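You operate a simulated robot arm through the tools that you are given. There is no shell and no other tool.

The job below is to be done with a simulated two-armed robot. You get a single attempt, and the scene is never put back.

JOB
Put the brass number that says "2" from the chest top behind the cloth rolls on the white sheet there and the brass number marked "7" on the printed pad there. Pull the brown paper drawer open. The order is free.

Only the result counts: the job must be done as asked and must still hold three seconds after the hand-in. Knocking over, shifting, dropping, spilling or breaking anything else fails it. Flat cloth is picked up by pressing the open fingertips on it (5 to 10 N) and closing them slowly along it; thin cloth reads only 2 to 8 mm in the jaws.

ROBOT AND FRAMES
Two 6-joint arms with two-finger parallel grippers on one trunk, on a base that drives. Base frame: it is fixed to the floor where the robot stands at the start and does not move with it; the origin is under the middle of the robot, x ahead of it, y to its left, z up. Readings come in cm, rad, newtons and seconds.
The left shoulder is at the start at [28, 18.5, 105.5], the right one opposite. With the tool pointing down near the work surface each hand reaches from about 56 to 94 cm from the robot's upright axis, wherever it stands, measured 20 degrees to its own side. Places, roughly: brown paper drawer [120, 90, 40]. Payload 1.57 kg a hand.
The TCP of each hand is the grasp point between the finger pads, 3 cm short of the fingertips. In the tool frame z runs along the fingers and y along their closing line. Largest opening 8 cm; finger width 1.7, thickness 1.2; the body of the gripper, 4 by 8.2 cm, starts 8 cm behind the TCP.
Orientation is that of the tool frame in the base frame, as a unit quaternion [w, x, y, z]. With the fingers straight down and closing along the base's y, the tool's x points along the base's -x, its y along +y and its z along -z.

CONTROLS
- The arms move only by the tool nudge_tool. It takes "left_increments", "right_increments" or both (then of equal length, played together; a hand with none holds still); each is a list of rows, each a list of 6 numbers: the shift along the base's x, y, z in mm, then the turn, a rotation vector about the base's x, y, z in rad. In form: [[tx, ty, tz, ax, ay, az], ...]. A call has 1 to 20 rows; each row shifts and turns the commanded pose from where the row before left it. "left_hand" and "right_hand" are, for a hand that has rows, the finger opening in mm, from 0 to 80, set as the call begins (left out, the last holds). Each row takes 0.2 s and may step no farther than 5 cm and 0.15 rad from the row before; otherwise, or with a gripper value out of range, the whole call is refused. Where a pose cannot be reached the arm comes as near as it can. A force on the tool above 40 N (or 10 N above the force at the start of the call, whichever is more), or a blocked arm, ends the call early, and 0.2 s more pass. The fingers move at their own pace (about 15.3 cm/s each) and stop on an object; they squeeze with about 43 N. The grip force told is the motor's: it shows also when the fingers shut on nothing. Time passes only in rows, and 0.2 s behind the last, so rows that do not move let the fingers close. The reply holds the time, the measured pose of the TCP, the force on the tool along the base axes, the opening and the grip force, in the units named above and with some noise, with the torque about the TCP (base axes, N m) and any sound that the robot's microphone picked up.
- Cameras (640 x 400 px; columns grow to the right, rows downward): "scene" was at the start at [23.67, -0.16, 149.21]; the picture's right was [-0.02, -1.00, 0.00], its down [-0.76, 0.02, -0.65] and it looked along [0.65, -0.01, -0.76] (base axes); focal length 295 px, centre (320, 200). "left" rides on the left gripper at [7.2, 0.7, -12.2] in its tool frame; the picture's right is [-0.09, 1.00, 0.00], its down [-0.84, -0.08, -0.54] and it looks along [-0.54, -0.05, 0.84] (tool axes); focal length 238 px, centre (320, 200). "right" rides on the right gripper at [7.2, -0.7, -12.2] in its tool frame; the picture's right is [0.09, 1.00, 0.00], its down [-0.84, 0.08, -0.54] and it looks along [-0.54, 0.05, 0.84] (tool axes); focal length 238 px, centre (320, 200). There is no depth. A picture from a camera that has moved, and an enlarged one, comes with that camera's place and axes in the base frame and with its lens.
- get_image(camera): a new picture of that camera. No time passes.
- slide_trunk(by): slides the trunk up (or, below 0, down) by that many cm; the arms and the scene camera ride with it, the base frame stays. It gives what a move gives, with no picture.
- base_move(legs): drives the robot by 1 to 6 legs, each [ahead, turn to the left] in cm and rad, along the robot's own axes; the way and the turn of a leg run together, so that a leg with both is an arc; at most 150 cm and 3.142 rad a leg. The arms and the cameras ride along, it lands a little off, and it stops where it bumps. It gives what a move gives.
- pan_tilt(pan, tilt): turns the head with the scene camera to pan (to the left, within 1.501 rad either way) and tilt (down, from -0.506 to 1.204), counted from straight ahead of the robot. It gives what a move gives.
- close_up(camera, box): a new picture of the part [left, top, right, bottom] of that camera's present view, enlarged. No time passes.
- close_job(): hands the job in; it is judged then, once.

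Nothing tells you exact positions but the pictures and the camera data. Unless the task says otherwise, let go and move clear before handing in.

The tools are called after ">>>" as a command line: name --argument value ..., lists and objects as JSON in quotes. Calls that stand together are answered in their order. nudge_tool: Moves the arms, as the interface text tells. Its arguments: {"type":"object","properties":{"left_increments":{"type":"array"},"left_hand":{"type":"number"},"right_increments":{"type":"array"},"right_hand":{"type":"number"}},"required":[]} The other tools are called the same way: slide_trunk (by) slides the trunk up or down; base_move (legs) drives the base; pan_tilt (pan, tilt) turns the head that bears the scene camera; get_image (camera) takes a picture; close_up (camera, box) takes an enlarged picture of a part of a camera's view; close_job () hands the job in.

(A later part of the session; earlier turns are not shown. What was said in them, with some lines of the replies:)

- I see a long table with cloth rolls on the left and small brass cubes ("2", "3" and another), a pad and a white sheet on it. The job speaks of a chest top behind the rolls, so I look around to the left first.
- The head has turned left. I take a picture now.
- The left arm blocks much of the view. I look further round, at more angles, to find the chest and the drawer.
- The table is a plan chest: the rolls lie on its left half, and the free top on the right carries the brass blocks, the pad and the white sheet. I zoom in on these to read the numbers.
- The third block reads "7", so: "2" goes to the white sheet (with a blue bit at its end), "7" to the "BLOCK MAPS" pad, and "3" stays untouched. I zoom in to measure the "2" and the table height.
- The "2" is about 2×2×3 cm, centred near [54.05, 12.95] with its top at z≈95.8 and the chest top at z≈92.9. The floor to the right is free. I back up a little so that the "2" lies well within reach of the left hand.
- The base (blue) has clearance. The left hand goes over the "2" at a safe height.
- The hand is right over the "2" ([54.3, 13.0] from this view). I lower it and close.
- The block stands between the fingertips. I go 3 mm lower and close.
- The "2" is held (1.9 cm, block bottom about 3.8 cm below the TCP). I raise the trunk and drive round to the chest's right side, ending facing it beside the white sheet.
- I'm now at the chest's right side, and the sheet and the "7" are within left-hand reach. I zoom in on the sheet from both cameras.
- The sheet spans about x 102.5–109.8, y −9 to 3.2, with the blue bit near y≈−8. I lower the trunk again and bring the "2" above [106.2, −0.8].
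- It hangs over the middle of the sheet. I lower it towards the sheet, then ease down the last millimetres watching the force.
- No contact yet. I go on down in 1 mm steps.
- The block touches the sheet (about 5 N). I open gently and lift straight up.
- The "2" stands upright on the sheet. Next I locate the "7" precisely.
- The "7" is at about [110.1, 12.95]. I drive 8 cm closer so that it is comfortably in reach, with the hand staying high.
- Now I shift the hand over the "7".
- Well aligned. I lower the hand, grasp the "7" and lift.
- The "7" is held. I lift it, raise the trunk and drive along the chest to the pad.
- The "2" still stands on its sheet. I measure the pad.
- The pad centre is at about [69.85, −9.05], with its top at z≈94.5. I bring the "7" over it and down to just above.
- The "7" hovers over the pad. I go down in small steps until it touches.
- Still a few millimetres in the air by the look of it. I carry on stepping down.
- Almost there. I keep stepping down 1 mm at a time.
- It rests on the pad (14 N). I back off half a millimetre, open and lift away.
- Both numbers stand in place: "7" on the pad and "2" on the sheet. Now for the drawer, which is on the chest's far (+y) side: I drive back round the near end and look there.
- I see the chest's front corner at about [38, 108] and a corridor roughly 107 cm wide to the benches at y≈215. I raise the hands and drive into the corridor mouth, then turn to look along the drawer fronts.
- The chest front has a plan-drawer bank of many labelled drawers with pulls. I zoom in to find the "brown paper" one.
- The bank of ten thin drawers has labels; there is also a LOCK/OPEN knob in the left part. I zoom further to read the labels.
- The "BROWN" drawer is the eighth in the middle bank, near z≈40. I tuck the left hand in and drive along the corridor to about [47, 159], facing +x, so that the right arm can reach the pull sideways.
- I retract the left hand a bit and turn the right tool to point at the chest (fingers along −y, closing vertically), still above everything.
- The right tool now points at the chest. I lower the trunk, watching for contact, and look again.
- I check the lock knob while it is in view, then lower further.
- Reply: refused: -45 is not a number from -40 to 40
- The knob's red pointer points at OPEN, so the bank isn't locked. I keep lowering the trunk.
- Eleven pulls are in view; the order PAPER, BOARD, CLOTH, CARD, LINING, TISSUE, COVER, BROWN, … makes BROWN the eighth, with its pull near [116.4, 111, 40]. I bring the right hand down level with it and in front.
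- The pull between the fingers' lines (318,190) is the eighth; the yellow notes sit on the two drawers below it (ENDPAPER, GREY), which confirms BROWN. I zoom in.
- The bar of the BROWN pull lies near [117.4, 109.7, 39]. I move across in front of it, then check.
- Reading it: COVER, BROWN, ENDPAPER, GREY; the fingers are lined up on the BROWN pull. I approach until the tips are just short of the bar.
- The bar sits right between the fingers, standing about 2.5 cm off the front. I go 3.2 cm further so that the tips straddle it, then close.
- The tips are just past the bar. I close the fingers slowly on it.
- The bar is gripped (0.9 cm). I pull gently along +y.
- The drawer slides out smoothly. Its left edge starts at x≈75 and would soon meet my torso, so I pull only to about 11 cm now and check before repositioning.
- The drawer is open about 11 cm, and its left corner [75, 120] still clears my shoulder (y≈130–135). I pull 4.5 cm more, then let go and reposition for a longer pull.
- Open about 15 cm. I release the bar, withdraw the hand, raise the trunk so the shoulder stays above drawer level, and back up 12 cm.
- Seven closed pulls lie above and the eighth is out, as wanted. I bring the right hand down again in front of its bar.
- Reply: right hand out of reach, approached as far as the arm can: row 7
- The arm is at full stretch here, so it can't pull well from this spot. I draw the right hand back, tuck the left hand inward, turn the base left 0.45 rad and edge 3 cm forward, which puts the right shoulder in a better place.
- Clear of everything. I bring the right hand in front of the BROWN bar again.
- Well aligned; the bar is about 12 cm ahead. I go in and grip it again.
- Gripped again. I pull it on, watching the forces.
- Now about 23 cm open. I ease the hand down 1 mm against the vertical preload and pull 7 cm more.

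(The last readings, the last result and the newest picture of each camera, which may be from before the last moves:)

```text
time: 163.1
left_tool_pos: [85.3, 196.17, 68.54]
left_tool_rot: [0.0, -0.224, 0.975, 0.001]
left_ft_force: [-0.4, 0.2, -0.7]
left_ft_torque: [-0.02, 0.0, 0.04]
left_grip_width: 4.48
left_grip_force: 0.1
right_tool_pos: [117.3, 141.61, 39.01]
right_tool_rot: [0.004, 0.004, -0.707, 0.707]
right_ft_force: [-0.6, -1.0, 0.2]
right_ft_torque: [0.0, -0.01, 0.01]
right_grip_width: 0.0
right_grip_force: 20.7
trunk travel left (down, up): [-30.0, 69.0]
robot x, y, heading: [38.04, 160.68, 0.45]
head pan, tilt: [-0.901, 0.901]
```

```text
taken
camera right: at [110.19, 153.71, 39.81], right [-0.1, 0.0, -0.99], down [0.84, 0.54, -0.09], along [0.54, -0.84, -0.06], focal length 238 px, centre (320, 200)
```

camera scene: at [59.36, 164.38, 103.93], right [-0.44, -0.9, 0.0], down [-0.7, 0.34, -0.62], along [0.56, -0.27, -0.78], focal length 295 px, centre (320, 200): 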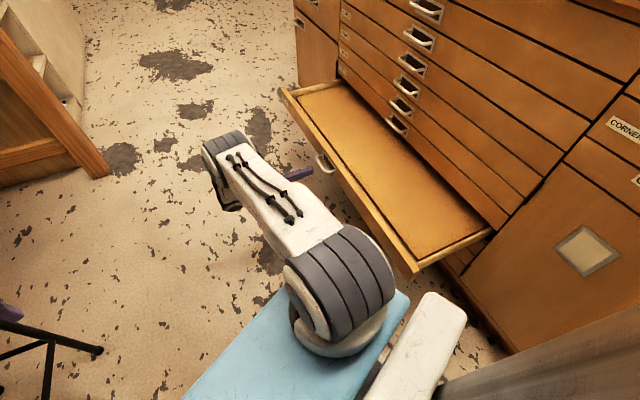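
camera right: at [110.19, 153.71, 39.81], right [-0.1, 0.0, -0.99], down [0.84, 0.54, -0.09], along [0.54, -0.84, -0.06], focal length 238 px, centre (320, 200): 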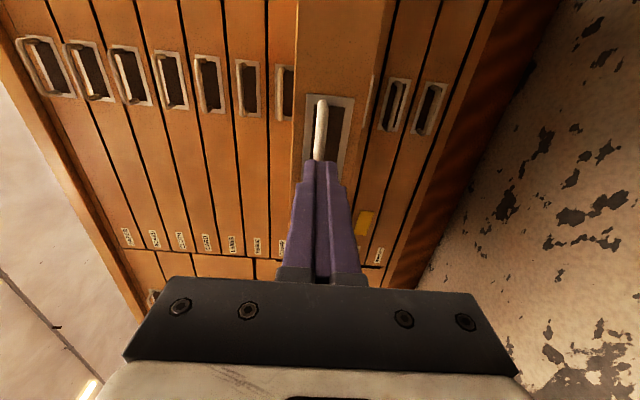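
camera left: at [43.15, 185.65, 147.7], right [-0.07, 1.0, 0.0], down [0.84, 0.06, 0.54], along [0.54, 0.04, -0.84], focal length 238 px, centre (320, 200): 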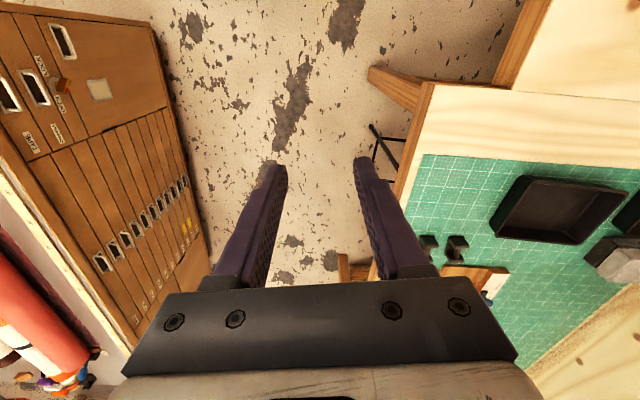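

The fingers slid off the bar as the drawer came up hard at about 26 cm, evidently its stop: pulling had been nearly force-free until then. I move the hand clear and raise the trunk to check everything.

>>> nudge_tool --right_increments '[[0, 30, 0, 0, 0, 0], [0, 30, 0, 0, 0, 0], [0, 30, 0, 0, 0, 0], [0, 0, 0, 0, 0, 0]]'

>>> slide_trunk --by 40

>>> slide_trunk --by 28

>>> pan_tilt --pan -1.2 --tilt 0.7

>>> get_image --camera "scene"

>>> get_image --camera "right"

```text
time: 164.1
left_tool_pos: [85.35, 196.02, 68.46]
left_tool_rot: [0.0, -0.224, 0.975, 0.001]
left_ft_force: [0.6, 0.2, 1.4]
left_ft_torque: [0.01, -0.01, -0.01]
left_grip_width: 4.51
left_grip_force: 0.1
right_tool_pos: [117.29, 150.53, 38.91]
right_tool_rot: [-0.004, -0.003, 0.708, -0.707]
right_ft_force: [-0.8, -0.1, -0.4]
right_ft_torque: [-0.02, 0.01, 0.0]
right_grip_width: 0.0
right_grip_force: 21.7
trunk travel left (down, up): [-30.0, 69.0]
robot x, y, heading: [38.54, 160.91, 0.453]
head pan, tilt: [-0.901, 0.901]
```

```text
time: 167.9
left_tool_pos: [85.17, 196.03, 108.51]
left_tool_rot: [0.001, -0.223, 0.975, 0.0]
left_ft_force: [-0.4, -1.2, -0.2]
left_ft_torque: [-0.03, 0.0, 0.02]
left_grip_width: 4.5
left_grip_force: 0.0
right_tool_pos: [117.37, 150.51, 79.0]
right_tool_rot: [-0.003, -0.004, 0.707, -0.707]
right_ft_force: [-0.4, -0.2, 0.6]
right_ft_torque: [-0.01, 0.0, 0.04]
right_grip_width: 0.02
right_grip_force: 20.9
trunk travel left (down, up): [-70.0, 29.0]
robot x, y, heading: [38.18, 160.72, 0.449]
head pan, tilt: [-0.901, 0.901]
```

```text
time: 170.8
left_tool_pos: [85.35, 196.15, 136.5]
left_tool_rot: [0.0, -0.223, 0.975, 0.0]
left_ft_force: [0.3, -0.5, -0.8]
left_ft_torque: [-0.03, -0.02, 0.0]
left_grip_width: 4.5
left_grip_force: 0.1
right_tool_pos: [117.32, 150.53, 106.97]
right_tool_rot: [-0.004, -0.003, 0.707, -0.707]
right_ft_force: [-0.7, 0.5, -0.5]
right_ft_torque: [0.03, -0.01, -0.02]
right_grip_width: 0.0
right_grip_force: 21.3
trunk travel left (down, up): [-98.0, 1.0]
robot x, y, heading: [38.27, 160.7, 0.449]
head pan, tilt: [-0.901, 0.901]
```

```text
time: 171.6
left_tool_pos: [85.38, 196.03, 136.58]
left_tool_rot: [0.0, -0.223, 0.975, 0.0]
left_ft_force: [0.1, -0.1, -0.2]
left_ft_torque: [-0.01, 0.01, 0.04]
left_grip_width: 4.49
left_grip_force: 0.2
right_tool_pos: [117.34, 150.49, 106.99]
right_tool_rot: [0.004, 0.003, -0.707, 0.707]
right_ft_force: [-0.2, -0.7, -0.7]
right_ft_torque: [0.02, 0.0, -0.04]
right_grip_width: 0.02
right_grip_force: 21.2
trunk travel left (down, up): [-98.0, 1.0]
robot x, y, heading: [38.34, 160.78, 0.447]
head pan, tilt: [-1.201, 0.7]
```

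```text
taken
camera scene: at [58.78, 161.88, 173.54], right [-0.68, -0.73, 0.0], down [-0.47, 0.44, -0.76], along [0.56, -0.52, -0.64], focal length 295 px, centre (320, 200)
```

scene: 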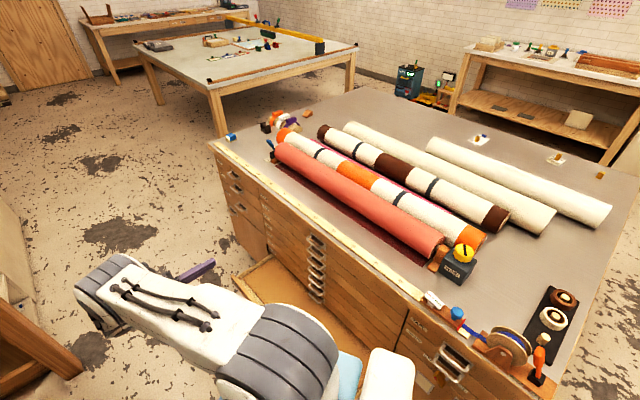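

```text
taken
camera right: at [110.19, 162.61, 107.8], right [-0.1, 0.0, -0.99], down [0.84, 0.54, -0.09], along [0.54, -0.84, -0.06], focal length 238 px, centre (320, 200)
```

right: 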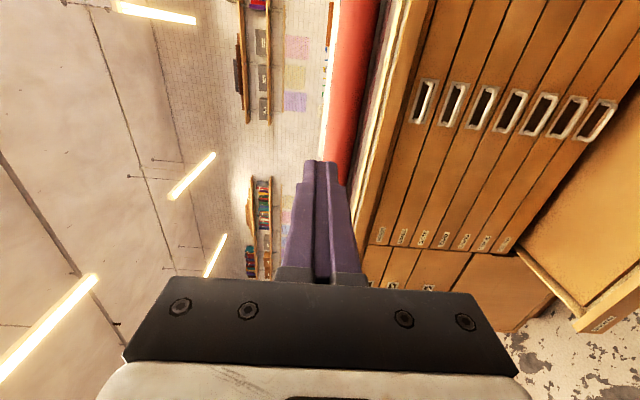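

>>> close_up --camera "scene" --box '[460, 120, 620, 190]'

>>> close_up --camera "right" --box '[440, 180, 640, 340]'

>>> close_up --camera "scene" --box '[200, 200, 420, 340]'

```text
4.00 times, centred on (540, 155) of scene
camera zoom: at [58.78, 161.88, 173.54], right [-0.68, -0.73, 0.0], down [-0.47, 0.44, -0.76], along [0.56, -0.52, -0.64], focal length 1180 px, centre (-560, 380)
```

zoom: 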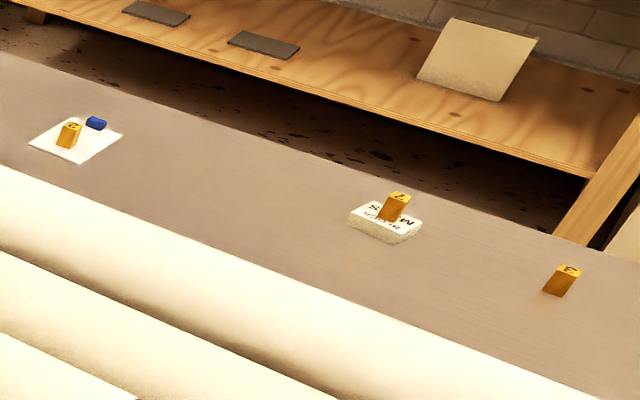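

```text
2.50 times, centred on (540, 260) of right
camera zoom: at [110.19, 162.61, 107.8], right [-0.1, 0.0, -0.99], down [0.84, 0.54, -0.09], along [0.54, -0.84, -0.06], focal length 596 px, centre (-230, 50)
```

zoom: 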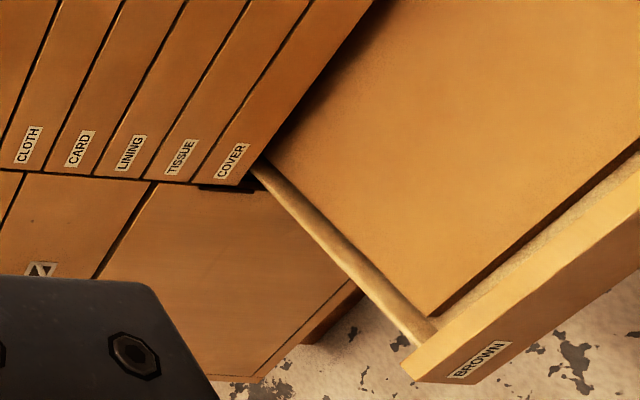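

```text
2.86 times, centred on (310, 270) of scene
camera zoom: at [58.78, 161.88, 173.54], right [-0.68, -0.73, 0.0], down [-0.47, 0.44, -0.76], along [0.56, -0.52, -0.64], focal length 843 px, centre (349, 0)
```

zoom: 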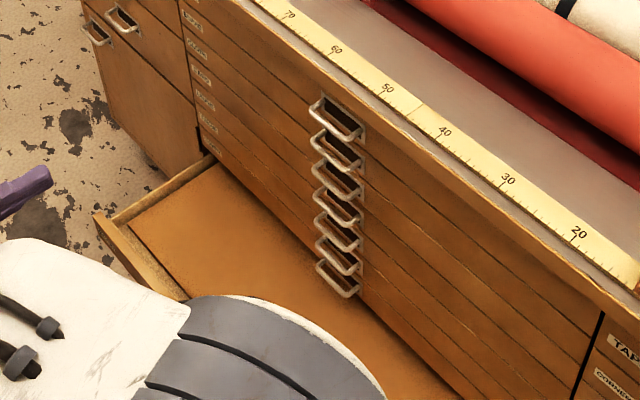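

The BROWN drawer stands open, the "2" stands on the white sheet, the "7" stands on the printed pad, and the "3" and everything else look undisturbed. Both hands are empty and clear, so I hand the job in.

>>> close_job

```text
The job is handed in.
```

The job is handed in. My last pictures before that showed all three parts done:

- **Number "2":** it stands upright on the white sheet, clear of the blue piece at the sheet's end.
- **Number "7":** it stands upright on the "BLOCK MAPS" pad.
- **Brown paper drawer:** the drawer labelled "BROWN" is open by about 26 cm. My fingers slid off its pull at that point. I took that to be the end of its travel, because it had slid almost without force until then, but I did not test it.

The "3" stands where it was, nothing else looked moved or knocked over, and both hands were empty and clear.
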